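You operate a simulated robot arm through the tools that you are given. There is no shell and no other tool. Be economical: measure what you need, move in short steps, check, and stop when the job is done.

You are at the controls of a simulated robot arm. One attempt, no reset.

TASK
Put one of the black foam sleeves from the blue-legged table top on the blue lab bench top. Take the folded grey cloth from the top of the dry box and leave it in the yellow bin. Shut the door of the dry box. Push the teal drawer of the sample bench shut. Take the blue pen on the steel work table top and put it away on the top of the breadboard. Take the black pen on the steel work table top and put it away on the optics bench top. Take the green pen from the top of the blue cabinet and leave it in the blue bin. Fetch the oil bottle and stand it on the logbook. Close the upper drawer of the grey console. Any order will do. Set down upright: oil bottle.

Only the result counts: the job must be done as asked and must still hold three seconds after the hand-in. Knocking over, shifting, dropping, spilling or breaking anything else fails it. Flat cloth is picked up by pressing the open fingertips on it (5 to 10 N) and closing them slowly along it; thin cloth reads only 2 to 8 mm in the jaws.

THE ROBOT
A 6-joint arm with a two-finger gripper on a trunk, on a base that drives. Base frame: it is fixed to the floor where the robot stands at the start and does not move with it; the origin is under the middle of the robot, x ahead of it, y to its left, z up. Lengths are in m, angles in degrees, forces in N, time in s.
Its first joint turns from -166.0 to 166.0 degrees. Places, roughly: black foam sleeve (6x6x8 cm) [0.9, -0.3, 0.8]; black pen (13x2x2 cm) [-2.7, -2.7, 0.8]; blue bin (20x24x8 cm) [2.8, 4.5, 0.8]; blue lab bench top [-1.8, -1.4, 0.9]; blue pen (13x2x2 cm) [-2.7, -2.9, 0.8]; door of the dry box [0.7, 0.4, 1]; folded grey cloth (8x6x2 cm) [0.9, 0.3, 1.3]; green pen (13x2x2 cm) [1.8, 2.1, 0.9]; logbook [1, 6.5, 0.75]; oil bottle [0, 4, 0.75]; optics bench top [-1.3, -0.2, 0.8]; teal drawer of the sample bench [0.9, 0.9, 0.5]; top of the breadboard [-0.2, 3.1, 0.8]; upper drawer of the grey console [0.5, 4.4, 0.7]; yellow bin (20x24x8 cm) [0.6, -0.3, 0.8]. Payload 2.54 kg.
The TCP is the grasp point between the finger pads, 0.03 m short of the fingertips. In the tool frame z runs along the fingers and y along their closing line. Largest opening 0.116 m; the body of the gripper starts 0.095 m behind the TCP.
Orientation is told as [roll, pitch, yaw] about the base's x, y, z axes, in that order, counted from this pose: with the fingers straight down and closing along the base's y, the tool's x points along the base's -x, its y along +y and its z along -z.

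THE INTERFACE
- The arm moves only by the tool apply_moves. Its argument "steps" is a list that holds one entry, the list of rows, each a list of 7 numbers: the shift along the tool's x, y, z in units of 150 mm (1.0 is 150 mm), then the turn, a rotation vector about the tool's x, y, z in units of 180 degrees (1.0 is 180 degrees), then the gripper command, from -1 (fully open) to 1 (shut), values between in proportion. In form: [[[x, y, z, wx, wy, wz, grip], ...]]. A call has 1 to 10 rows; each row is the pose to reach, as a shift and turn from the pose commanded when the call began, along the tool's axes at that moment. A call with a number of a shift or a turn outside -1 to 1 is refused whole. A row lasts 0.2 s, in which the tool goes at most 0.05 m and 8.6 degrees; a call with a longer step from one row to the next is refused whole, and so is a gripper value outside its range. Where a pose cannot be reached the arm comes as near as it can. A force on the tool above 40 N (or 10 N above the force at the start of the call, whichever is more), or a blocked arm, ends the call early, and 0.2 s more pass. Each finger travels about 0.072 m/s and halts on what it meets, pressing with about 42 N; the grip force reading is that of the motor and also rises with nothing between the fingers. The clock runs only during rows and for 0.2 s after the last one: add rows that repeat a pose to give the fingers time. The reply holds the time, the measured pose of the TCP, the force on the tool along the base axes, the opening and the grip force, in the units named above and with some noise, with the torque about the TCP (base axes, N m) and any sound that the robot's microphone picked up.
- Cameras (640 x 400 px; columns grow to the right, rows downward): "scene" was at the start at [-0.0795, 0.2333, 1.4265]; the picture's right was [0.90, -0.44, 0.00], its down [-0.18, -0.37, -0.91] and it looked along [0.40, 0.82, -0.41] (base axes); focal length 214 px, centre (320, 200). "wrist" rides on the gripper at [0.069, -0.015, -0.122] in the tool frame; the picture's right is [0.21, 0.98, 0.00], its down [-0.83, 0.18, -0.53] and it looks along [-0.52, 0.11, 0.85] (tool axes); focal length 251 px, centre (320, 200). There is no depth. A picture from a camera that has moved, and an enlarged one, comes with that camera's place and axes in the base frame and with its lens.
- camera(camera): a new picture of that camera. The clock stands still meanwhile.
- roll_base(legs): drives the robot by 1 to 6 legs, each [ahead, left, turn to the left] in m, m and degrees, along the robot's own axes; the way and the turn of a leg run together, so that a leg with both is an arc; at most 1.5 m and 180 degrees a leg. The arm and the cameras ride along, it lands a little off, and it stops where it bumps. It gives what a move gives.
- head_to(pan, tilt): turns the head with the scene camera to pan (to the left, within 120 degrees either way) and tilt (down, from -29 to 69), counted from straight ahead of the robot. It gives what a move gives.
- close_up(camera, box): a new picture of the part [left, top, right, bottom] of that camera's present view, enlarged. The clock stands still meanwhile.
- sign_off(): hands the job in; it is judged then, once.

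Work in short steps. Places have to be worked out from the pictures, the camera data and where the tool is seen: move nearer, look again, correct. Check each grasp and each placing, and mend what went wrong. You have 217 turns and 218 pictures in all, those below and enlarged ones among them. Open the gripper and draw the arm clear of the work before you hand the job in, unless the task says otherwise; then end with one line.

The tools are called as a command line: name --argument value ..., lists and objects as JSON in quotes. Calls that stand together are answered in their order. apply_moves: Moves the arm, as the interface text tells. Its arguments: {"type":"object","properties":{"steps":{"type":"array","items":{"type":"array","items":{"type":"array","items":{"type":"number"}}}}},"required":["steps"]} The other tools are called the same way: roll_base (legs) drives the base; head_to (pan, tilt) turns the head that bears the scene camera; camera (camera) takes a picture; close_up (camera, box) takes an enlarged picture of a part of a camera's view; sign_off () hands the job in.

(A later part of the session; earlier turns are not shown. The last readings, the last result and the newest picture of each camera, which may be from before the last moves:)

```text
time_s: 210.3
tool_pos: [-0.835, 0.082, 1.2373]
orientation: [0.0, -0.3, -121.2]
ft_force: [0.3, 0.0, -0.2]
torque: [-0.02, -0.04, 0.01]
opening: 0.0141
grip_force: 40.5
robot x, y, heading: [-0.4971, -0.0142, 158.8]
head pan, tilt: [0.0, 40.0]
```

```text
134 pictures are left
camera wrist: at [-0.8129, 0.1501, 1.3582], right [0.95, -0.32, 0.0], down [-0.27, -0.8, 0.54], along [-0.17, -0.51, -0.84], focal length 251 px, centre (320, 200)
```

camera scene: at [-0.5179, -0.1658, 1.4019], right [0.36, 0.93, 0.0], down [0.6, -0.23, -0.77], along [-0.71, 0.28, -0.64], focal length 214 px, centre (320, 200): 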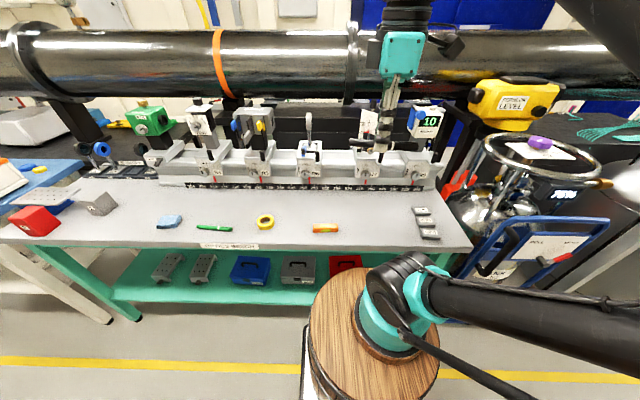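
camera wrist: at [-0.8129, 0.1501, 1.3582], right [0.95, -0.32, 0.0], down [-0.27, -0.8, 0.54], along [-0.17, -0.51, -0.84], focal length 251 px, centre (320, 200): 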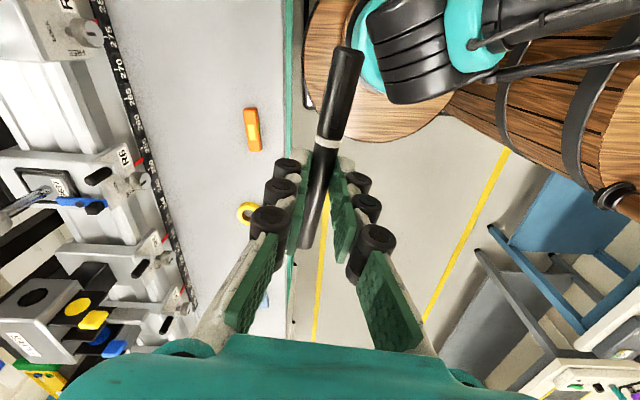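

Free surface lies near (-0.975, 0.225), right of the orange tool. I move above it.

apply_moves --steps '[[[0.06, -0.2, 0.15, 0, 0, 0, 1], [0.12, -0.4, 0.3, 0, 0, 0, 1], [0.2, -0.6, 0.45, 0, 0, 0, 1], [0.27, -0.8, 0.6, 0, 0, 0, 1], [0.33, -1, 0.75, 0, 0, 0, 1]]]'

apply_moves --steps '[[[0, -0.2, 0.2, 0, 0, 0, 1], [0, -0.29, 0.5, 0, 0, 0, 1], [0, -0.29, 0.8, 0, 0, 0, 1], [0, -0.29, 1, 0, 0, 0, 1], [0, -0.29, 1, 0, 0, 0, 1]]]'

camera --camera "wrist"

camera --camera "scene"

```text
time_s: 211.5
tool_pos: [-0.937, 0.2022, 1.1246]
orientation: [0.1, -0.3, -121.2]
ft_force: [-0.2, -0.6, -0.1]
torque: [0.04, 0.03, 0.0]
opening: 0.0142
grip_force: 40.2
robot x, y, heading: [-0.4935, -0.016, 158.7]
head pan, tilt: [0.0, 40.0]
```

```text
time_s: 212.7
tool_pos: [-0.974, 0.2222, 0.9748]
orientation: [0.2, -0.3, -121.3]
ft_force: [-1.4, 0.1, 0.0]
torque: [-0.01, 0.04, 0.01]
opening: 0.0141
grip_force: 40.6
robot x, y, heading: [-0.4976, -0.0143, 158.9]
head pan, tilt: [0.0, 40.0]
```

```text
133 pictures are left
camera wrist: at [-0.9525, 0.2895, 1.0956], right [0.95, -0.32, 0.0], down [-0.27, -0.8, 0.54], along [-0.17, -0.51, -0.84], focal length 251 px, centre (320, 200)
```

wrist: 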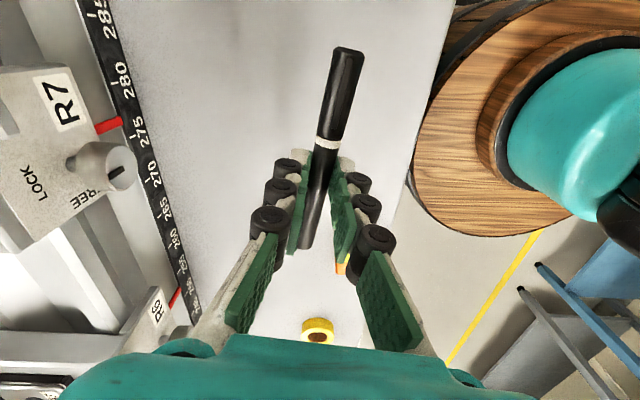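

```text
132 pictures are left
camera scene: at [-0.518, -0.1659, 1.4019], right [0.36, 0.93, 0.0], down [0.6, -0.23, -0.77], along [-0.71, 0.28, -0.64], focal length 214 px, centre (320, 200)
```

scene: 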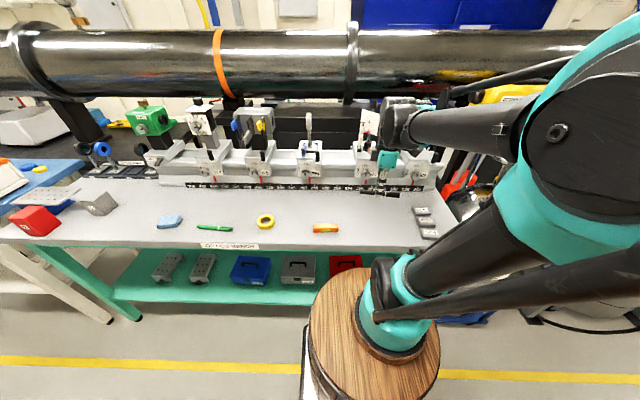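

The space below is clear. I lower slowly to contact.

apply_moves --steps '[[[0, 0, 0.2, 0, 0, 0, 1], [0, 0, 0.4, 0, 0, 0, 1], [0, 0, 0.5, 0, 0, 0, 1], [0, 0, 0.6, 0, 0, 0, 1], [0, 0, 0.66, 0, 0, 0, 1], [0, 0, 0.72, 0, 0, 0, 1], [0, 0, 0.78, 0, 0, 0, 1], [0, 0, 0.84, 0, 0, 0, 1], [0, 0, 0.9, 0, 0, 0, 1]]]'

camera --camera "wrist"

```text
time_s: 214.6
tool_pos: [-0.9746, 0.2219, 0.8494]
orientation: [0.2, -0.2, -121.1]
ft_force: [11.3, -7.0, 39.2]
torque: [0.08, -0.27, -0.07]
opening: 0.0141
grip_force: 40.2
robot x, y, heading: [-0.4933, -0.0154, 158.5]
head pan, tilt: [0.0, 40.0]
stopped in row 9: the force on the tool passed its limit at 89 N (the readings are from after the stop); the commanded pose is now the measured one
```

```text
131 pictures are left
camera wrist: at [-0.9532, 0.2904, 0.9696], right [0.95, -0.32, 0.0], down [-0.27, -0.8, 0.54], along [-0.17, -0.51, -0.84], focal length 251 px, centre (320, 200)
```

wrist: 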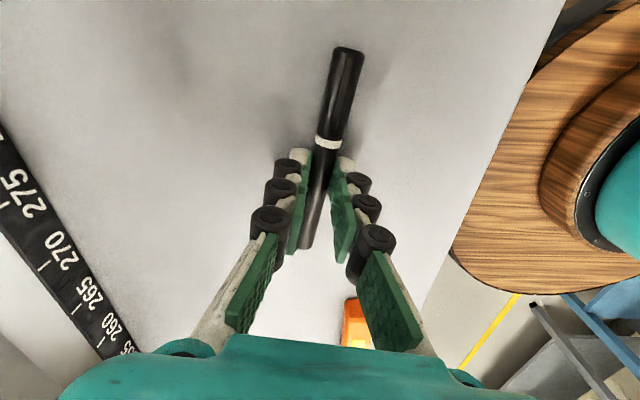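

On the surface. I open just enough to release, rise and check.

apply_moves --steps '[[[0, 0, -0.01, 0, 0, 0, 0.6], [0, 0, -0.01, 0, 0, 0, 0.3], [0, 0, -0.01, 0, 0, 0, 0.2], [0, 0, -0.01, 0, 0, 0, 0.2], [0, 0, -0.2, 0, 0, 0, 0.2], [0, 0, -0.5, 0, 0, 0, 0.2], [0, 0, -0.8, 0, 0, 0, 0.2], [0, 0, -1, 0, 0, 0, 0.2]]]'

camera --camera "wrist"

```text
time_s: 216.4
tool_pos: [-0.974, 0.2231, 0.999]
orientation: [0.1, -0.2, -121.1]
ft_force: [1.0, -0.9, 0.2]
torque: [0.01, 0.0, -0.01]
opening: 0.0463
grip_force: 0.1
robot x, y, heading: [-0.4957, -0.0094, 158.6]
head pan, tilt: [0.0, 40.0]
```

```text
130 pictures are left
camera wrist: at [-0.9518, 0.291, 1.1196], right [0.95, -0.32, 0.0], down [-0.27, -0.8, 0.54], along [-0.17, -0.51, -0.84], focal length 251 px, centre (320, 200)
```

wrist: 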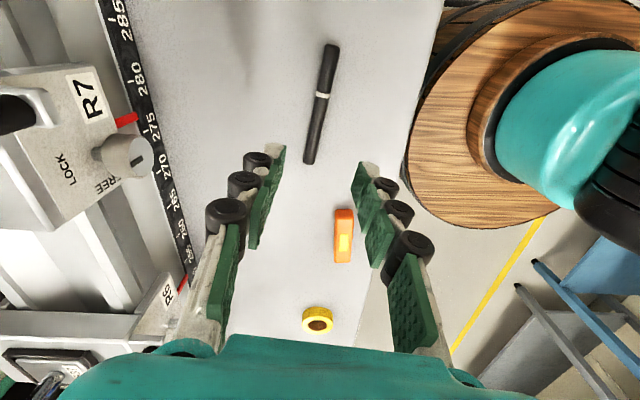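

The black pen lies on the optics bench. I retract and return to the steel table for the blue pen.

apply_moves --steps '[[[-0.06, 0.2, -0.2, 0, 0, 0, -0.2], [-0.12, 0.4, -0.4, 0, 0, 0, -0.2], [-0.2, 0.6, -0.6, 0, 0, 0, -0.2], [-0.27, 0.8, -0.8, 0, 0, 0, -0.2], [-0.33, 1, -1, 0, 0, 0, -0.2]]]'

apply_moves --steps '[[[0, 0.2, -0.2, 0, 0, 0, -0.2], [0, 0.3, -0.4, 0, 0, 0, -0.2], [0, 0.35, -0.6, 0, 0, 0, -0.2]]]'

roll_base --legs '[[0, 1.1, 0], [0, 1.1, 0], [0, 1.06, 0], [0.17, 0, 0]]'

camera --camera "wrist"

```text
time_s: 217.6
tool_pos: [-0.874, 0.1043, 1.1489]
orientation: [0.3, -0.2, -121.2]
ft_force: [-0.2, 0.1, -0.4]
torque: [0.03, -0.01, 0.01]
opening: 0.0694
grip_force: 0.0
robot x, y, heading: [-0.4979, -0.0121, 158.8]
head pan, tilt: [0.0, 40.0]
```

```text
time_s: 218.4
tool_pos: [-0.8293, 0.0793, 1.2386]
orientation: [0.1, -0.1, -121.1]
ft_force: [0.1, -0.1, 0.4]
torque: [0.01, -0.01, 0.03]
opening: 0.0694
grip_force: 0.0
robot x, y, heading: [-0.4948, -0.0147, 158.7]
head pan, tilt: [0.0, 40.0]
```

```text
time_s: 235.6
tool_pos: [-2.1578, -2.9665, 1.2382]
orientation: [0.1, -0.2, -119.8]
ft_force: [0.5, 0.0, 0.6]
torque: [-0.01, -0.02, 0.01]
opening: 0.0694
grip_force: 0.1
robot x, y, heading: [-1.8264, -3.0498, 160.2]
head pan, tilt: [0.0, 40.0]
```

```text
129 pictures are left
camera wrist: at [-2.1384, -2.8979, 1.3588], right [0.95, -0.3, 0.0], down [-0.25, -0.8, 0.54], along [-0.16, -0.51, -0.84], focal length 251 px, centre (320, 200)
```

wrist: 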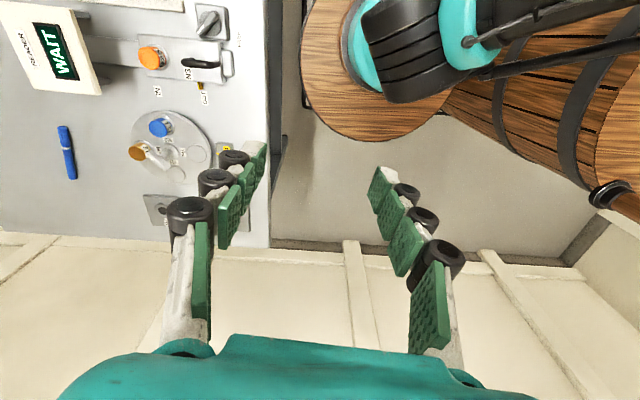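

The blue pen is at about (-2.743, -2.935), lying at about 54°. I move over it in steps.

apply_moves --steps '[[[-0.11, -0.22, 0.05, 0, 0, 0.0, -0.2], [-0.22, -0.44, 0.1, 0, 0, 0, -0.2], [-0.33, -0.66, 0.15, 0, 0, 0, -0.2], [-0.44, -0.873, 0.2, 0, 0, 0, -0.2]]]'

apply_moves --steps '[[[-0.11, -0.22, 0.05, 0, 0, 0.0, -0.2], [-0.22, -0.44, 0.1, 0, 0, 0, -0.2], [-0.33, -0.66, 0.15, 0, 0, 0, -0.2], [-0.44, -0.873, 0.2, 0, 0, 0, -0.2]]]'

apply_moves --steps '[[[-0.11, -0.22, 0.05, 0, 0, 0.0, -0.2], [-0.22, -0.44, 0.1, 0, 0, 0, -0.2], [-0.33, -0.66, 0.15, 0, 0, 0, -0.2], [-0.44, -0.873, 0.2, 0, 0, 0.037, -0.2], [-0.44, -0.873, 0.2, 0, 0, 0.037, -0.2]]]'

camera --camera "wrist"

```text
time_s: 236.6
tool_pos: [-2.3036, -2.9599, 1.2065]
orientation: [0.1, -0.3, -119.9]
ft_force: [-0.1, -1.0, -0.5]
torque: [-0.01, 0.09, 0.01]
opening: 0.0696
grip_force: 0.1
robot x, y, heading: [-1.8238, -3.0464, 160.0]
head pan, tilt: [0.0, 40.0]
```

```text
time_s: 237.6
tool_pos: [-2.4521, -2.9506, 1.1769]
orientation: [0.2, -0.2, -119.9]
ft_force: [0.4, 1.0, -0.2]
torque: [-0.02, 0.05, 0.05]
opening: 0.0696
grip_force: 0.1
robot x, y, heading: [-1.8226, -3.0479, 159.9]
head pan, tilt: [0.0, 40.0]
```

```text
time_s: 238.8
tool_pos: [-2.5955, -2.9429, 1.1493]
orientation: [0.2, -0.2, -126.6]
ft_force: [0.0, -0.3, 0.1]
torque: [-0.01, 0.02, 0.01]
opening: 0.0698
grip_force: 0.1
robot x, y, heading: [-1.8249, -3.0486, 160.2]
head pan, tilt: [0.0, 40.0]
```

```text
128 pictures are left
camera wrist: at [-2.5683, -2.8779, 1.2701], right [0.91, -0.41, 0.0], down [-0.35, -0.77, 0.54], along [-0.22, -0.49, -0.84], focal length 251 px, centre (320, 200)
```

wrist: 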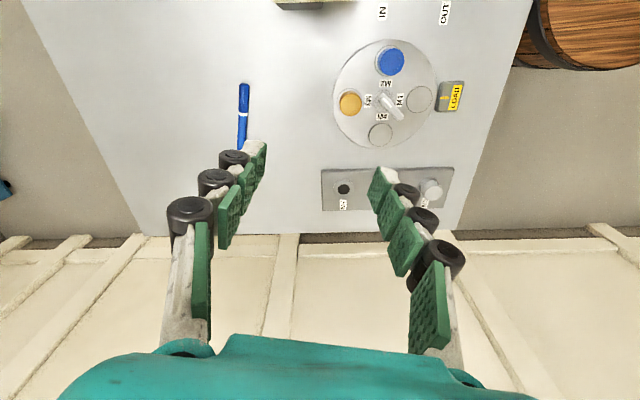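

apply_moves --steps '[[[-0.12, -0.21, 0.1, 0, 0, 0, -0.2], [-0.24, -0.42, 0.25, 0, 0, 0, -0.2], [-0.36, -0.63, 0.4, 0, 0, 0, -0.2], [-0.463, -0.827, 0.6, 0, 0, 0, -0.2], [-0.463, -0.827, 0.9, 0, 0, 0, -0.2], [-0.463, -0.827, 1, 0, 0, 0, -0.2]]]'

camera --camera "wrist"

```text
time_s: 240.2
tool_pos: [-2.7382, -2.9268, 0.9971]
orientation: [0.2, -0.1, -126.4]
ft_force: [-0.1, 0.3, -0.3]
torque: [-0.02, 0.02, 0.0]
opening: 0.0696
grip_force: 0.0
robot x, y, heading: [-1.8244, -3.05, 160.1]
head pan, tilt: [0.0, 40.0]
```

```text
127 pictures are left
camera wrist: at [-2.7099, -2.861, 1.1183], right [0.91, -0.41, 0.0], down [-0.35, -0.77, 0.54], along [-0.22, -0.49, -0.84], focal length 251 px, centre (320, 200)
```

wrist: 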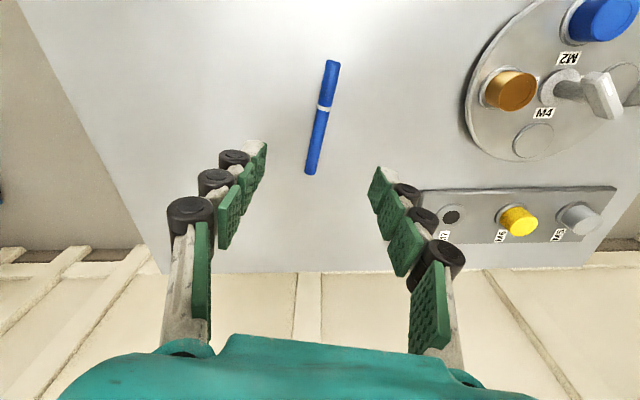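

Centred on the pen. I descend to just above the table and close.

apply_moves --steps '[[[0, 0, 0.3, 0, 0, 0, -0.2], [0, 0, 0.6, 0, 0, 0, -0.2], [0, 0, 0.85, 0, 0, 0, -0.2], [0, 0, 0.95, 0, 0, 0, -0.2], [0, 0, 0.95, 0, 0, 0, 0.1], [0, 0, 0.95, 0, 0, 0, 0.4], [0, 0, 0.95, 0, 0, 0, 0.6], [0, 0, 0.95, 0, 0, 0, 0.75], [0, 0, 0.95, 0, 0, 0, 1], [0, 0, 0.95, 0, 0, 0, 1]]]'

camera --camera "wrist"

```text
time_s: 242.4
tool_pos: [-2.7402, -2.9252, 0.8543]
orientation: [0.1, -0.2, -126.5]
ft_force: [-0.8, -0.2, -0.9]
torque: [0.01, 0.02, 0.0]
opening: 0.0143
grip_force: 40.5
robot x, y, heading: [-1.8247, -3.0506, 159.9]
head pan, tilt: [0.0, 40.0]
```

```text
126 pictures are left
camera wrist: at [-2.7117, -2.8595, 0.9752], right [0.91, -0.41, 0.0], down [-0.35, -0.77, 0.54], along [-0.22, -0.49, -0.84], focal length 251 px, centre (320, 200)
```

wrist: 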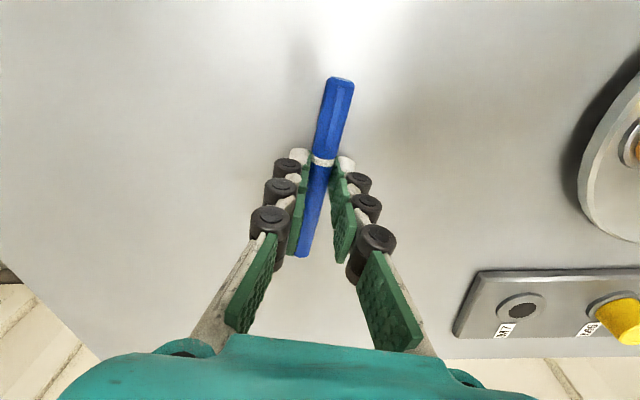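

Gripped at 1.4 cm. I lift and retract.

apply_moves --steps '[[[0, 0, -0.2, 0, 0, 0, 1], [0, 0, -0.5, 0, 0, 0, 1], [0.1, 0.15, -0.75, 0, 0, 0, 1], [0.2, 0.35, -0.9, 0, 0, 0, 1], [0.35, 0.6, -1, 0, 0, 0, 1], [0.5, 0.83, -1, 0, 0, 0, 1]]]'

apply_moves --steps '[[[0.1, 0.2, -0.2, 0, 0, 0, 1], [0.25, 0.4, -0.4, 0, 0, 0, 1], [0.35, 0.6, -0.6, 0, 0, 0, 1], [0.45, 0.75, -0.8, 0, 0, 0, 1], [0.52, 0.83, -1, 0, 0, 0, 1]]]'

apply_moves --steps '[[[0.13, 0.2, -0.1, 0, 0, 0, 1], [0.26, 0.42, -0.3, 0, 0, 0, 1], [0.4, 0.63, -0.5, 0, 0, 0, 1], [0.52, 0.83, -0.5, 0, 0, 0, 1]]]'

camera --camera "wrist"

```text
time_s: 243.8
tool_pos: [-2.5931, -2.9403, 1.0069]
orientation: [0.2, -0.2, -126.5]
ft_force: [-0.3, -0.3, 0.3]
torque: [-0.05, -0.08, 0.01]
opening: 0.0142
grip_force: 40.8
robot x, y, heading: [-1.8262, -3.0489, 160.1]
head pan, tilt: [0.0, 40.0]
```

```text
time_s: 245.0
tool_pos: [-2.4497, -2.9505, 1.1552]
orientation: [0.3, -0.3, -126.5]
ft_force: [0.2, -0.2, 0.0]
torque: [-0.01, -0.02, -0.01]
opening: 0.014
grip_force: 40.6
robot x, y, heading: [-1.8236, -3.0527, 160.0]
head pan, tilt: [0.0, 40.0]
```

```text
time_s: 246.0
tool_pos: [-2.2994, -2.9627, 1.2308]
orientation: [0.3, -0.3, -126.5]
ft_force: [-0.1, -0.9, 0.5]
torque: [-0.01, -0.04, -0.03]
opening: 0.0144
grip_force: 40.6
robot x, y, heading: [-1.8211, -3.0518, 160.2]
head pan, tilt: [0.0, 40.0]
```

```text
125 pictures are left
camera wrist: at [-2.2712, -2.8973, 1.3507], right [0.91, -0.41, 0.0], down [-0.35, -0.77, 0.54], along [-0.22, -0.49, -0.84], focal length 251 px, centre (320, 200)
```

wrist: 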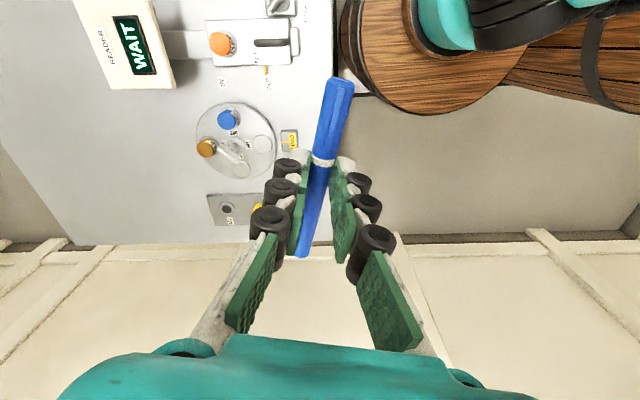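

Next stop is the breadboard at about (-0.2, 3.1). I back off, turn right to face up the aisle, and drive with the arm ahead.

roll_base --legs '[[-0.28, 0, 0], [0, 0, -92]]'

head_to --pan 0 --tilt 25

camera --camera "scene"

```text
time_s: 251.8
tool_pos: [-1.4791, -2.6675, 1.2297]
orientation: [0.2, -0.2, 143.8]
ft_force: [0.1, -0.4, -0.4]
torque: [0.02, 0.0, -0.01]
opening: 0.0142
grip_force: 40.5
robot x, y, heading: [-1.5657, -3.1419, 70.2]
head pan, tilt: [0.0, 40.0]
```

```text
time_s: 252.5
tool_pos: [-1.4789, -2.6688, 1.23]
orientation: [0.2, -0.2, 143.7]
ft_force: [0.4, 0.6, -1.2]
torque: [-0.04, -0.03, 0.0]
opening: 0.0143
grip_force: 41.0
robot x, y, heading: [-1.5647, -3.1431, 70.4]
head pan, tilt: [0.0, 25.0]
```

```text
124 pictures are left
camera scene: at [-1.7158, -3.1191, 1.4252], right [0.94, -0.34, 0.0], down [-0.14, -0.4, -0.91], along [0.31, 0.85, -0.42], focal length 214 px, centre (320, 200)
```

scene: 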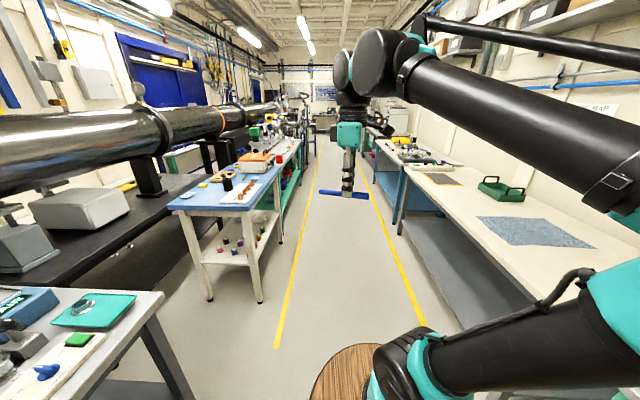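

The aisle is clear, so I drive 3 m with a small heading correction.

roll_base --legs '[[0, 0, -2], [1.5, 0, 0], [1.5, 0, 0]]'

camera --camera "scene"

```text
time_s: 267.3
tool_pos: [-0.3106, 0.0951, 1.2303]
orientation: [0.3, -0.2, 140.4]
ft_force: [-0.1, 1.3, 0.1]
torque: [0.0, 0.01, 0.01]
opening: 0.0143
grip_force: 40.1
robot x, y, heading: [-0.4244, -0.3739, 67.0]
head pan, tilt: [0.0, 25.0]
```

```text
123 pictures are left
camera scene: at [-0.5746, -0.3421, 1.4252], right [0.92, -0.39, 0.0], down [-0.17, -0.39, -0.91], along [0.35, 0.83, -0.42], focal length 214 px, centre (320, 200)
```

scene: 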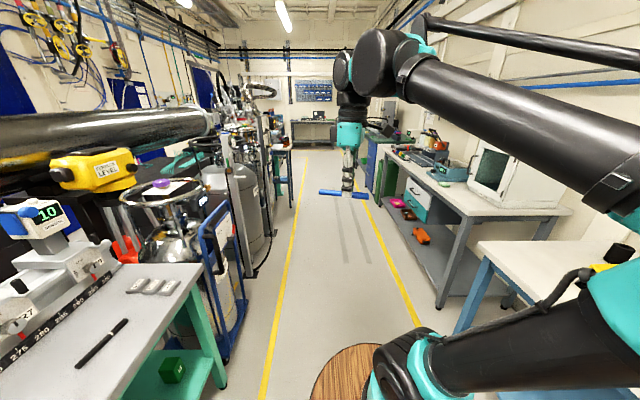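

roll_base --legs '[[1.4, 0, 1], [1.2, 0, 0]]'

head_to --pan 55 --tilt 25

camera --camera "scene"

head_to --pan 0 --tilt 20

camera --camera "scene"

```text
time_s: 280.2
tool_pos: [0.727, 2.5229, 1.2301]
orientation: [0.3, -0.2, 139.2]
ft_force: [-0.8, -0.1, -0.7]
torque: [-0.02, 0.0, -0.06]
opening: 0.0142
grip_force: 40.7
robot x, y, heading: [0.5999, 2.0549, 65.9]
head pan, tilt: [0.0, 25.0]
```

```text
time_s: 281.4
tool_pos: [0.7266, 2.5237, 1.2306]
orientation: [0.1, -0.2, 139.2]
ft_force: [0.6, -0.8, -0.6]
torque: [-0.04, 0.0, -0.03]
opening: 0.0144
grip_force: 40.9
robot x, y, heading: [0.5992, 2.0574, 65.5]
head pan, tilt: [55.0, 25.0]
```

```text
122 pictures are left
camera scene: at [0.3695, 2.0867, 1.4252], right [0.86, 0.51, 0.0], down [0.22, -0.36, -0.91], along [-0.46, 0.78, -0.42], focal length 214 px, centre (320, 200)
```

scene: 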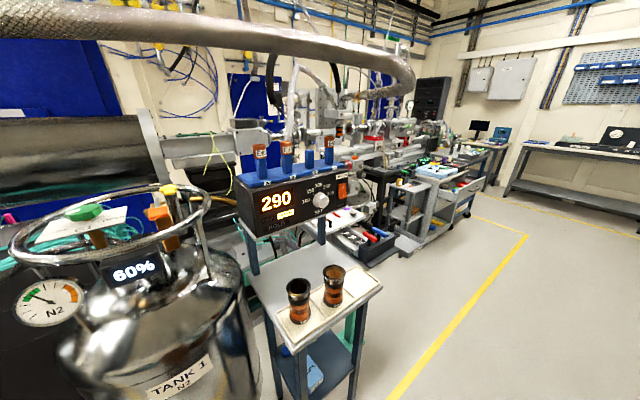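

```text
time_s: 282.6
tool_pos: [0.727, 2.5235, 1.2295]
orientation: [0.1, -0.2, 139.3]
ft_force: [0.5, 0.2, -0.3]
torque: [0.0, 0.02, -0.02]
opening: 0.0144
grip_force: 40.7
robot x, y, heading: [0.6023, 2.0576, 66.0]
head pan, tilt: [0.0, 20.0]
```

```text
121 pictures are left
camera scene: at [0.4547, 2.0923, 1.4333], right [0.91, -0.41, 0.0], down [-0.14, -0.31, -0.94], along [0.39, 0.86, -0.34], focal length 214 px, centre (320, 200)
```

scene: 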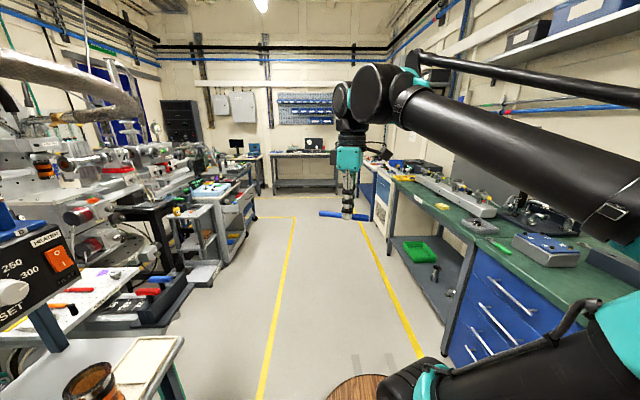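

I drive forward a little more and look left for the breadboard.

roll_base --legs '[[0.65, 0, 2]]'

head_to --pan 90 --tilt 30

camera --camera "scene"

```text
time_s: 286.3
tool_pos: [0.9769, 3.1293, 1.2298]
orientation: [0.2, -0.2, 140.7]
ft_force: [0.2, -0.6, 0.5]
torque: [0.0, 0.0, -0.01]
opening: 0.0144
grip_force: 40.4
robot x, y, heading: [0.8679, 2.6591, 67.2]
head pan, tilt: [0.0, 20.0]
```

```text
time_s: 287.9
tool_pos: [0.9754, 3.1288, 1.229]
orientation: [0.2, -0.3, 140.7]
ft_force: [-0.6, 0.6, -0.4]
torque: [0.01, 0.02, -0.06]
opening: 0.0143
grip_force: 40.7
robot x, y, heading: [0.8638, 2.6584, 67.1]
head pan, tilt: [90.0, 30.0]
```

```text
120 pictures are left
camera scene: at [0.5969, 2.6407, 1.4173], right [0.39, 0.92, 0.0], down [0.46, -0.19, -0.87], along [-0.8, 0.34, -0.5], focal length 214 px, centre (320, 200)
```

scene: 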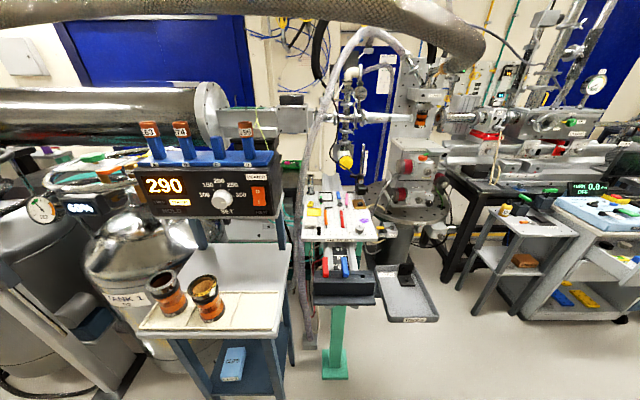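

close_up --camera "scene" --box '[280, 170, 440, 330]'

```text
2.50 times, centred on (360, 250) of scene
camera zoom: at [0.5969, 2.6407, 1.4173], right [0.39, 0.92, 0.0], down [0.46, -0.19, -0.87], along [-0.8, 0.34, -0.5], focal length 536 px, centre (220, 75)
```

zoom: 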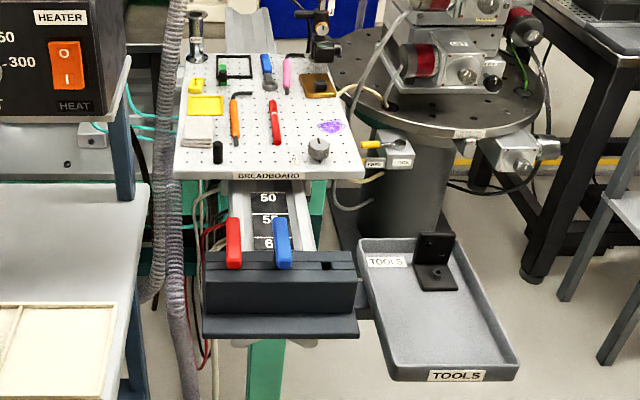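

The breadboard is centred near (-0.2, 3.09) and holds many items. I turn left to face it.

roll_base --legs '[[0, 0, 90]]'

head_to --pan 10 --tilt 40

camera --camera "scene"

camera --camera "wrist"

```text
time_s: 292.1
tool_pos: [0.3953, 2.7745, 1.2298]
orientation: [0.2, -0.1, -130.0]
ft_force: [0.4, -0.5, -0.6]
torque: [0.01, -0.01, 0.01]
opening: 0.0144
grip_force: 40.9
robot x, y, heading: [0.8646, 2.657, 156.7]
head pan, tilt: [90.0, 30.0]
```

```text
time_s: 293.7
tool_pos: [0.3948, 2.7751, 1.2303]
orientation: [0.2, -0.1, -129.9]
ft_force: [1.0, -0.5, -0.4]
torque: [-0.03, -0.03, -0.02]
opening: 0.0143
grip_force: 40.2
robot x, y, heading: [0.8627, 2.656, 156.7]
head pan, tilt: [10.0, 40.0]
```

```text
118 pictures are left
camera scene: at [0.833, 2.4927, 1.4019], right [0.23, 0.97, 0.0], down [0.63, -0.15, -0.77], along [-0.75, 0.18, -0.64], focal length 214 px, centre (320, 200)
```

scene: 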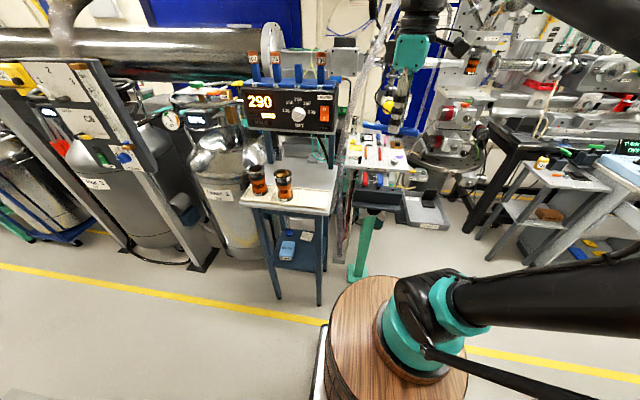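

```text
117 pictures are left
camera wrist: at [0.4266, 2.8382, 1.3506], right [0.89, -0.46, 0.0], down [-0.39, -0.75, 0.54], along [-0.25, -0.48, -0.84], focal length 251 px, centre (320, 200)
```

wrist: 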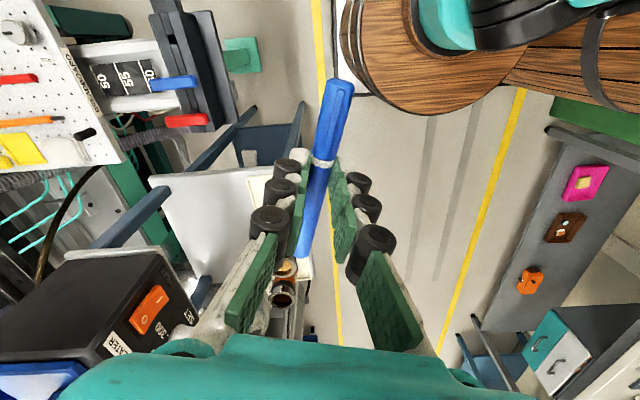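

I drive 0.22 m closer and then move the tool toward the board, staying high.

roll_base --legs '[[0.22, 0, 0]]'

apply_moves --steps '[[[0.05, -0.2, 0, 0, 0, 0, 1], [0.1, -0.4, 0, 0, 0, 0, 1], [0.15, -0.6, 0, 0, 0, 0, 1], [0.2, -0.8, 0, 0, 0, 0, 1], [0.25, -0.95, 0, 0, 0, 0, 1], [0.25, -0.95, 0, 0, 0, 0, 1]]]'

camera --camera "wrist"

camera --camera "scene"

```text
time_s: 295.4
tool_pos: [0.1896, 2.8598, 1.2307]
orientation: [0.2, -0.2, -129.7]
ft_force: [-1.4, 0.1, 0.0]
torque: [-0.02, 0.02, 0.05]
opening: 0.0142
grip_force: 40.4
robot x, y, heading: [0.6646, 2.7497, 156.9]
head pan, tilt: [10.0, 40.0]
```

```text
time_s: 296.8
tool_pos: [0.1035, 2.9809, 1.2294]
orientation: [0.2, -0.2, -129.7]
ft_force: [-0.3, 0.7, -0.9]
torque: [0.0, -0.02, -0.01]
opening: 0.0141
grip_force: 40.7
robot x, y, heading: [0.6589, 2.7443, 156.9]
head pan, tilt: [10.0, 40.0]
```

```text
116 pictures are left
camera wrist: at [0.1346, 3.0446, 1.3508], right [0.89, -0.46, 0.0], down [-0.39, -0.75, 0.54], along [-0.24, -0.48, -0.84], focal length 251 px, centre (320, 200)
```

wrist: 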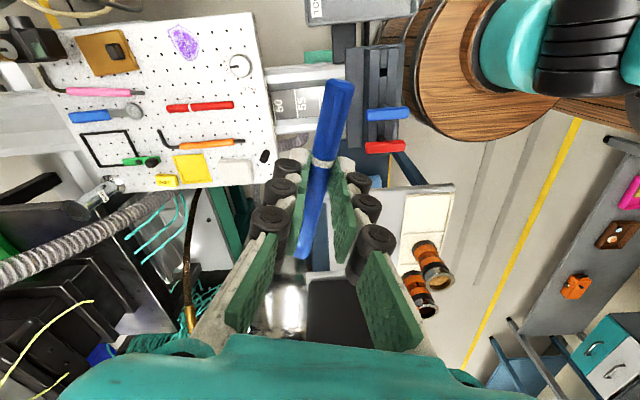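

```text
115 pictures are left
camera scene: at [0.6294, 2.5803, 1.4019], right [0.23, 0.97, 0.0], down [0.63, -0.15, -0.77], along [-0.75, 0.17, -0.64], focal length 214 px, centre (320, 200)
```

scene: 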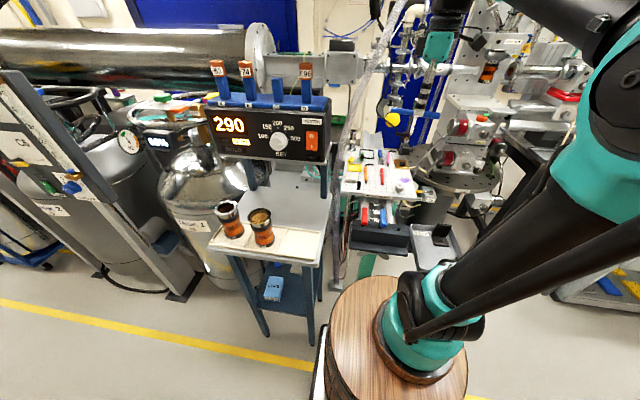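

close_up --camera "wrist" --box '[40, 0, 300, 200]'

```text
2.00 times, centred on (170, 100) of wrist
camera zoom: at [0.1346, 3.0446, 1.3508], right [0.89, -0.46, 0.0], down [-0.39, -0.75, 0.54], along [-0.24, -0.48, -0.84], focal length 503 px, centre (620, 400)
```

zoom: 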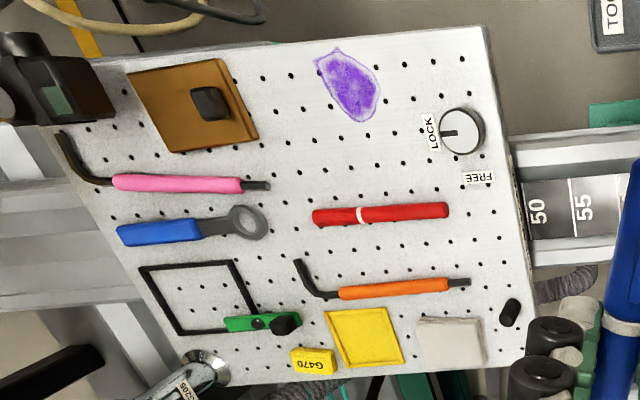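

There is free board between the purple patch and the red pen, centred near (-0.125, 3.10). I'll lay the pen parallel to the red one (about 155°), so I turn the tool by -75° first.

apply_moves --steps '[[[0, 0, 0, 0, 0, 0.0465, 1], [0, 0, 0, 0, 0, 0.093, 1], [0, 0, 0, 0, 0, 0.1395, 1], [0, 0, 0, 0, 0, 0.186, 1], [0, 0, 0, 0, 0, 0.2325, 1], [0, 0, 0, 0, 0, 0.279, 1], [0, 0, 0, 0, 0, 0.3255, 1], [0, 0, 0, 0, 0, 0.372, 1], [0, 0, 0, 0, 0, 0.418, 1], [0, 0, 0, 0, 0, 0.418, 1]]]'

camera --camera "wrist"

```text
time_s: 299.0
tool_pos: [0.1035, 2.9808, 1.2285]
orientation: [0.2, 0.1, 155.0]
ft_force: [-0.6, 0.7, -0.6]
torque: [-0.02, -0.02, -0.01]
opening: 0.0143
grip_force: 40.6
robot x, y, heading: [0.6592, 2.7488, 156.9]
head pan, tilt: [10.0, 40.0]
```

```text
113 pictures are left
camera wrist: at [0.1727, 2.9662, 1.3502], right [-0.22, -0.98, 0.01], down [-0.83, 0.19, 0.53], along [-0.52, 0.11, -0.85], focal length 251 px, centre (320, 200)
```

wrist: 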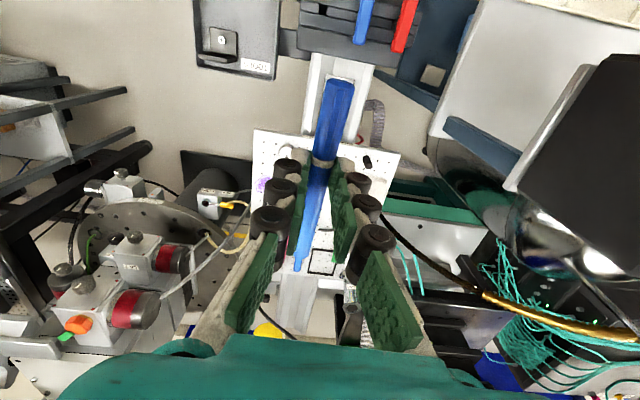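

apply_moves --steps '[[[-0.2, -0.01, 0.05, 0, 0, 0, 1], [-0.4, -0.02, 0.1, 0, 0, 0, 1], [-0.6, -0.03, 0.15, 0, 0, 0, 1], [-0.84, -0.045, 0.2, 0, 0, 0, 1], [-0.84, -0.045, 0.2, 0, 0, 0, 1]]]'

camera --camera "wrist"

```text
time_s: 300.2
tool_pos: [-0.0056, 3.0378, 1.1989]
orientation: [0.3, 0.1, 155.1]
ft_force: [0.3, -0.1, -0.6]
torque: [0.01, 0.02, 0.01]
opening: 0.0142
grip_force: 40.9
robot x, y, heading: [0.6601, 2.7489, 157.0]
head pan, tilt: [10.0, 40.0]
```

```text
112 pictures are left
camera wrist: at [0.0615, 3.0238, 1.3196], right [-0.22, -0.98, 0.01], down [-0.83, 0.19, 0.53], along [-0.52, 0.11, -0.85], focal length 251 px, centre (320, 200)
```

wrist: 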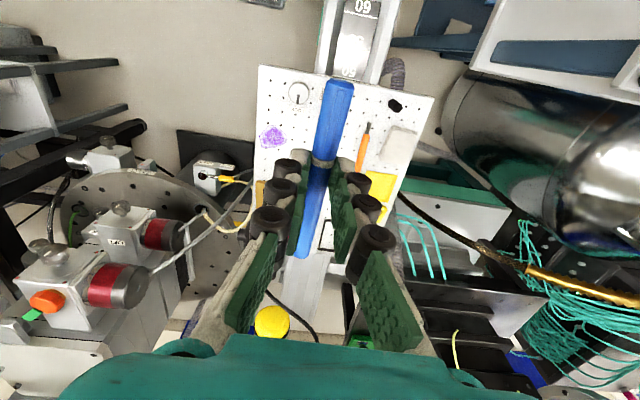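

apply_moves --steps '[[[-0.2, -0.01, 0.1, 0, 0, 0, 1], [-0.4, -0.02, 0.25, 0, 0, 0, 1], [-0.6, -0.03, 0.45, 0, 0, 0, 1], [-0.8, -0.045, 0.65, 0, 0, 0, 1], [-0.865, -0.05, 0.9, 0, 0, 0, 1], [-0.865, -0.05, 1, 0, 0, 0, 1], [-0.865, -0.05, 1, 0, 0, 0, 1]]]'

camera --camera "wrist"

```text
time_s: 301.8
tool_pos: [-0.1205, 3.1005, 1.0473]
orientation: [0.3, 0.3, 155.1]
ft_force: [-0.3, -0.3, 0.5]
torque: [-0.01, 0.0, 0.01]
opening: 0.0144
grip_force: 40.1
robot x, y, heading: [0.6599, 2.75, 156.8]
head pan, tilt: [10.0, 40.0]
```

```text
111 pictures are left
camera wrist: at [-0.0525, 3.0853, 1.1686], right [-0.22, -0.98, 0.01], down [-0.83, 0.19, 0.53], along [-0.52, 0.11, -0.85], focal length 251 px, centre (320, 200)
```

wrist: 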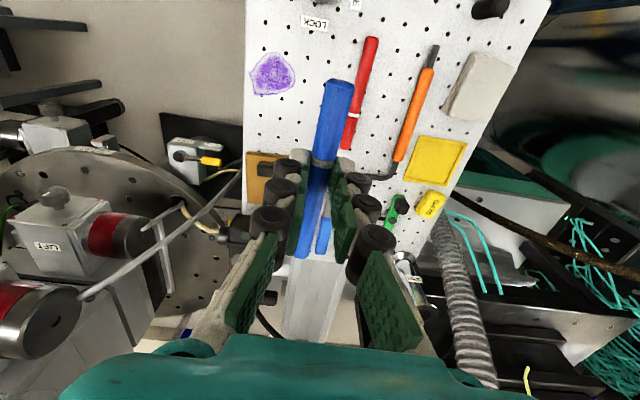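

Projected landing is between the purple patch and the red pen with about 2.5 cm to spare each side. I shift 1 cm toward me and lower.

apply_moves --steps '[[[0.07, 0.01, 0.15, 0, 0, 0, 1], [0.07, 0.01, 0.3, 0, 0, 0, 1], [0.07, 0.01, 0.45, 0, 0, 0, 1], [0.07, 0.01, 0.6, 0, 0, 0, 1], [0.07, 0.01, 0.7, 0, 0, 0, 1], [0.07, 0.01, 0.7, 0, 0, 0, 1]]]'

camera --camera "wrist"

```text
time_s: 303.2
tool_pos: [-0.1121, 3.0935, 0.9426]
orientation: [0.3, 0.2, 155.2]
ft_force: [0.2, 0.2, -0.2]
torque: [-0.03, 0.01, 0.02]
opening: 0.0144
grip_force: 40.1
robot x, y, heading: [0.6608, 2.7443, 157.0]
head pan, tilt: [10.0, 40.0]
```

```text
110 pictures are left
camera wrist: at [-0.0438, 3.0791, 1.0648], right [-0.22, -0.98, 0.01], down [-0.83, 0.19, 0.53], along [-0.52, 0.11, -0.85], focal length 251 px, centre (320, 200)
```

wrist: 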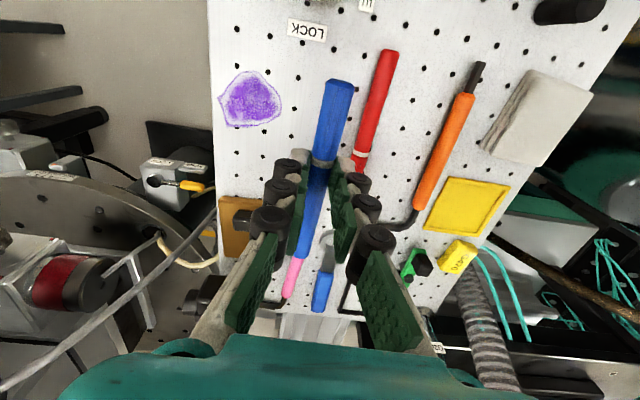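

Balanced on both sides. I lower slowly to contact.

apply_moves --steps '[[[0, 0, 0.15, 0, 0, 0, 1], [0, 0, 0.25, 0, 0, 0, 1], [0, 0, 0.33, 0, 0, 0, 1], [0, 0, 0.4, 0, 0, 0, 1], [0, 0, 0.47, 0, 0, 0, 1], [0, 0, 0.54, 0, 0, 0, 1], [0, 0, 0.6, 0, 0, 0, 1], [0, 0, 0.66, 0, 0, 0, 1], [0, 0, 0.72, 0, 0, 0, 1], [0, 0, 0.78, 0, 0, 0, 1]]]'

camera --camera "wrist"

```text
time_s: 304.7
tool_pos: [-0.1111, 3.0921, 0.8645]
orientation: [0.2, 0.3, 155.2]
ft_force: [5.9, -2.8, 27.8]
torque: [0.13, 0.03, -0.06]
opening: 0.0141
grip_force: 40.7
robot x, y, heading: [0.6591, 2.7476, 157.1]
head pan, tilt: [10.0, 40.0]
stopped in row 7: the force on the tool passed its limit at 75 N (the readings are from after the stop); the commanded pose is now the measured one
```

```text
109 pictures are left
camera wrist: at [-0.0435, 3.0783, 0.9852], right [-0.22, -0.98, 0.0], down [-0.83, 0.19, 0.53], along [-0.52, 0.11, -0.85], focal length 251 px, centre (320, 200)
```

wrist: 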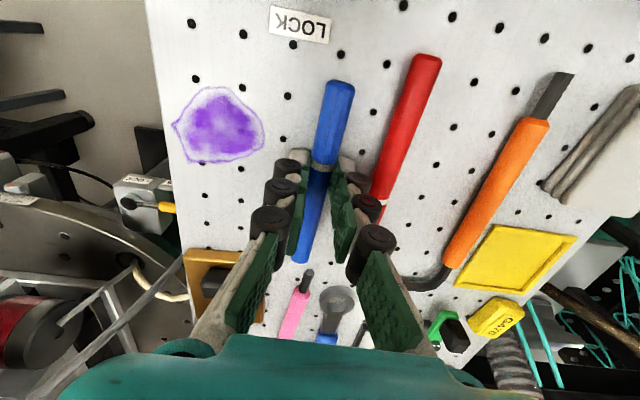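

It's on the board. I open only slightly and rise straight up.

apply_moves --steps '[[[0, 0, -0.012, 0, 0, 0, 0.7], [0, 0, -0.012, 0, 0, 0, 0.55], [0, 0, -0.012, 0, 0, 0, 0.5], [0, 0, -0.012, 0, 0, 0, 0.5], [0, 0, -0.15, 0, 0, 0, 0.5], [0, 0, -0.4, 0, 0, 0, 0.5], [0, 0, -0.7, 0, 0, 0, 0.5], [0, 0, -1, 0, 0, 0, 0.5]]]'

camera --camera "wrist"

```text
time_s: 306.5
tool_pos: [-0.1122, 3.0956, 1.0138]
orientation: [0.1, 0.2, 155.1]
ft_force: [-0.3, -0.4, 0.8]
torque: [-0.02, -0.04, -0.01]
opening: 0.0291
grip_force: 0.0
robot x, y, heading: [0.6585, 2.749, 156.9]
head pan, tilt: [10.0, 40.0]
```

```text
108 pictures are left
camera wrist: at [-0.0442, 3.0812, 1.1342], right [-0.22, -0.98, 0.0], down [-0.83, 0.19, 0.53], along [-0.52, 0.11, -0.85], focal length 251 px, centre (320, 200)
```

wrist: 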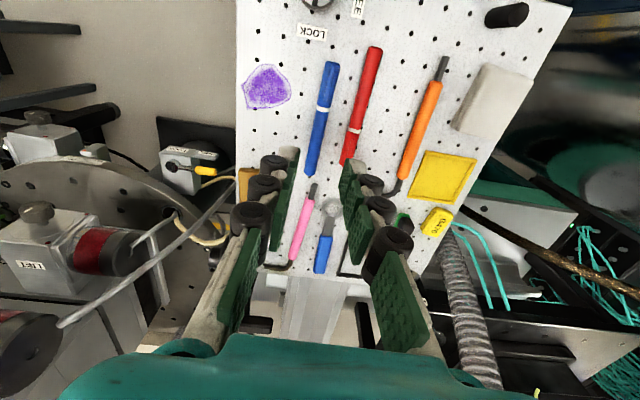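

The blue pen lies neatly on the breadboard. I retract the arm, back off and turn toward the blue cabinet.

apply_moves --steps '[[[0, 0, -0.25, 0, 0, 0, 0.5], [0.1, 0, -0.5, 0, 0, 0, 0.5], [0.3, 0, -0.7, 0, 0, 0, 0.5], [0.5, 0, -0.9, 0, 0, 0, 0.5], [0.75, 0, -1, 0, 0, 0, 0.5], [1, 0, -1, 0, 0, 0, 0.5]]]'

apply_moves --steps '[[[0.25, 0, -0.1, 0, 0, 0, -0.2], [0.5, 0, -0.2, 0, 0, 0, -0.2], [0.75, 0, -0.3, 0, 0, 0, -0.2], [1, 0, -0.4, 0, 0, 0, -0.2]]]'

roll_base --legs '[[-0.25, 0, 0], [0, 0, -90], [0, 0, -90]]'

head_to --pan 10 --tilt 35

camera --camera "scene"

camera --camera "wrist"

```text
time_s: 307.9
tool_pos: [0.0236, 3.0322, 1.1626]
orientation: [0.3, 0.2, 155.1]
ft_force: [0.2, 0.1, -0.7]
torque: [-0.03, -0.05, 0.02]
opening: 0.0289
grip_force: 0.1
robot x, y, heading: [0.6575, 2.7442, 156.9]
head pan, tilt: [10.0, 40.0]
```

```text
time_s: 308.9
tool_pos: [0.1586, 2.9682, 1.2222]
orientation: [0.2, 0.2, 155.2]
ft_force: [-0.3, -0.1, 1.5]
torque: [-0.03, -0.05, -0.02]
opening: 0.0696
grip_force: 0.2
robot x, y, heading: [0.6598, 2.7445, 156.7]
head pan, tilt: [10.0, 40.0]
```

```text
time_s: 318.4
tool_pos: [1.387, 2.4048, 1.2227]
orientation: [0.2, 0.2, -27.1]
ft_force: [-0.4, 0.0, 0.9]
torque: [-0.04, 0.0, 0.01]
opening: 0.0696
grip_force: 0.0
robot x, y, heading: [0.8939, 2.6463, -25.3]
head pan, tilt: [10.0, 40.0]
```

```text
time_s: 319.1
tool_pos: [1.3863, 2.4046, 1.2224]
orientation: [0.2, 0.2, -27.2]
ft_force: [0.0, 0.4, -0.8]
torque: [0.01, 0.02, -0.01]
opening: 0.0694
grip_force: 0.1
robot x, y, heading: [0.8888, 2.6503, -25.4]
head pan, tilt: [10.0, 35.0]
```

```text
107 pictures are left
camera scene: at [0.9343, 2.8104, 1.4094], right [-0.27, -0.96, 0.0], down [-0.55, 0.15, -0.82], along [0.79, -0.22, -0.57], focal length 214 px, centre (320, 200)
```

scene: 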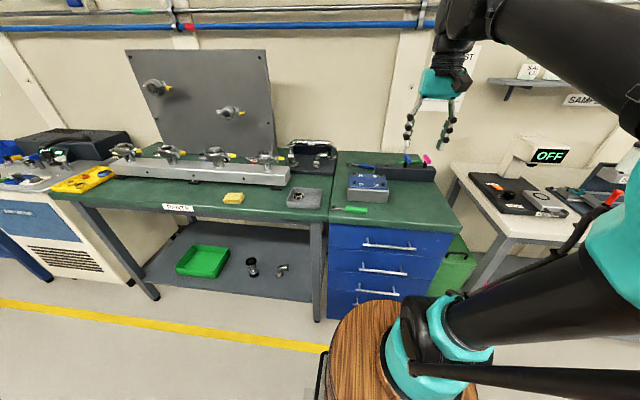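

```text
106 pictures are left
camera wrist: at [1.3167, 2.4225, 1.3436], right [0.26, 0.97, 0.0], down [0.82, -0.22, 0.53], along [0.52, -0.13, -0.85], focal length 251 px, centre (320, 200)
```

wrist: 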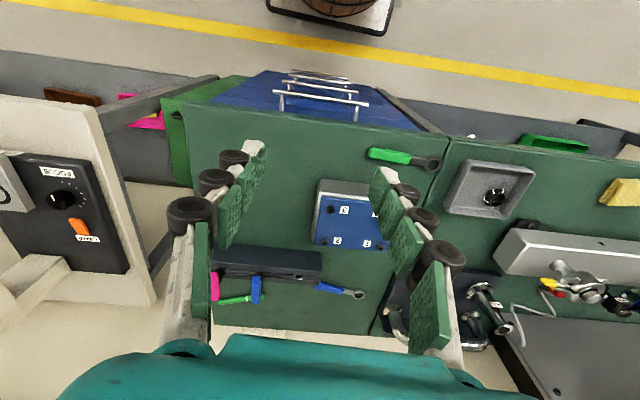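

close_up --camera "wrist" --box '[190, 220, 390, 345]'

close_up --camera "scene" --box '[320, 130, 480, 230]'

```text
3.20 times, centred on (290, 282) of wrist
camera zoom: at [1.3167, 2.4225, 1.3436], right [0.26, 0.97, 0.0], down [0.82, -0.22, 0.53], along [0.52, -0.13, -0.85], focal length 805 px, centre (416, -64)
```

zoom: 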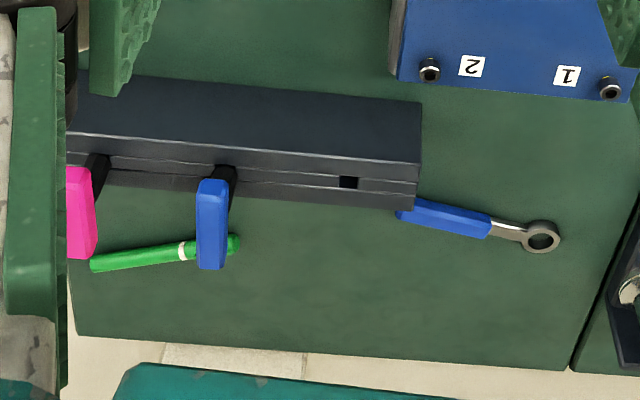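

```text
4.00 times, centred on (400, 180) of scene
camera zoom: at [0.9343, 2.8104, 1.4094], right [-0.27, -0.96, 0.0], down [-0.55, 0.15, -0.82], along [0.79, -0.22, -0.57], focal length 858 px, centre (0, 280)
```

zoom: 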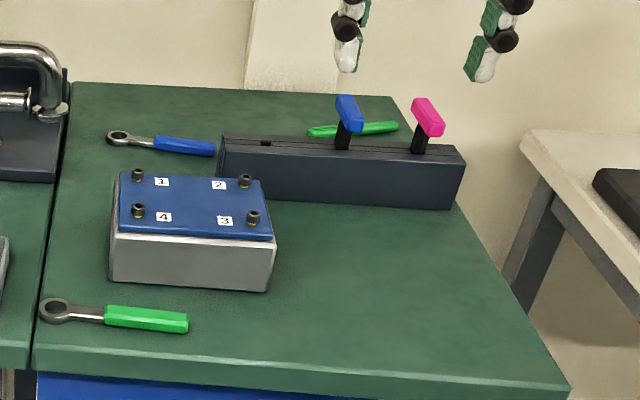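

The green pen lies behind the dark block, centred at about (1.833, 2.07, 0.91) and running along y. I move the base closer so it's in reach.

roll_base --legs '[[0.24, -0.1, 3]]'

camera --camera "wrist"

```text
time_s: 320.7
tool_pos: [1.519, 2.2903, 1.2215]
orientation: [0.2, 0.1, -24.6]
ft_force: [0.6, 0.4, 0.7]
torque: [-0.01, 0.0, 0.0]
opening: 0.0695
grip_force: 0.0
robot x, y, heading: [1.0171, 2.5147, -22.7]
head pan, tilt: [10.0, 35.0]
stopped in leg 1: the robot was blocked; the commanded pose is now the measured one
```

```text
103 pictures are left
camera wrist: at [1.449, 2.3051, 1.3435], right [0.21, 0.98, 0.0], down [0.83, -0.18, 0.53], along [0.52, -0.11, -0.85], focal length 251 px, centre (320, 200)
```

wrist: 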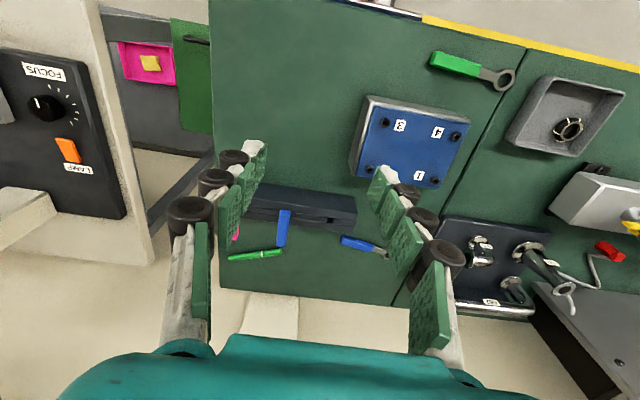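

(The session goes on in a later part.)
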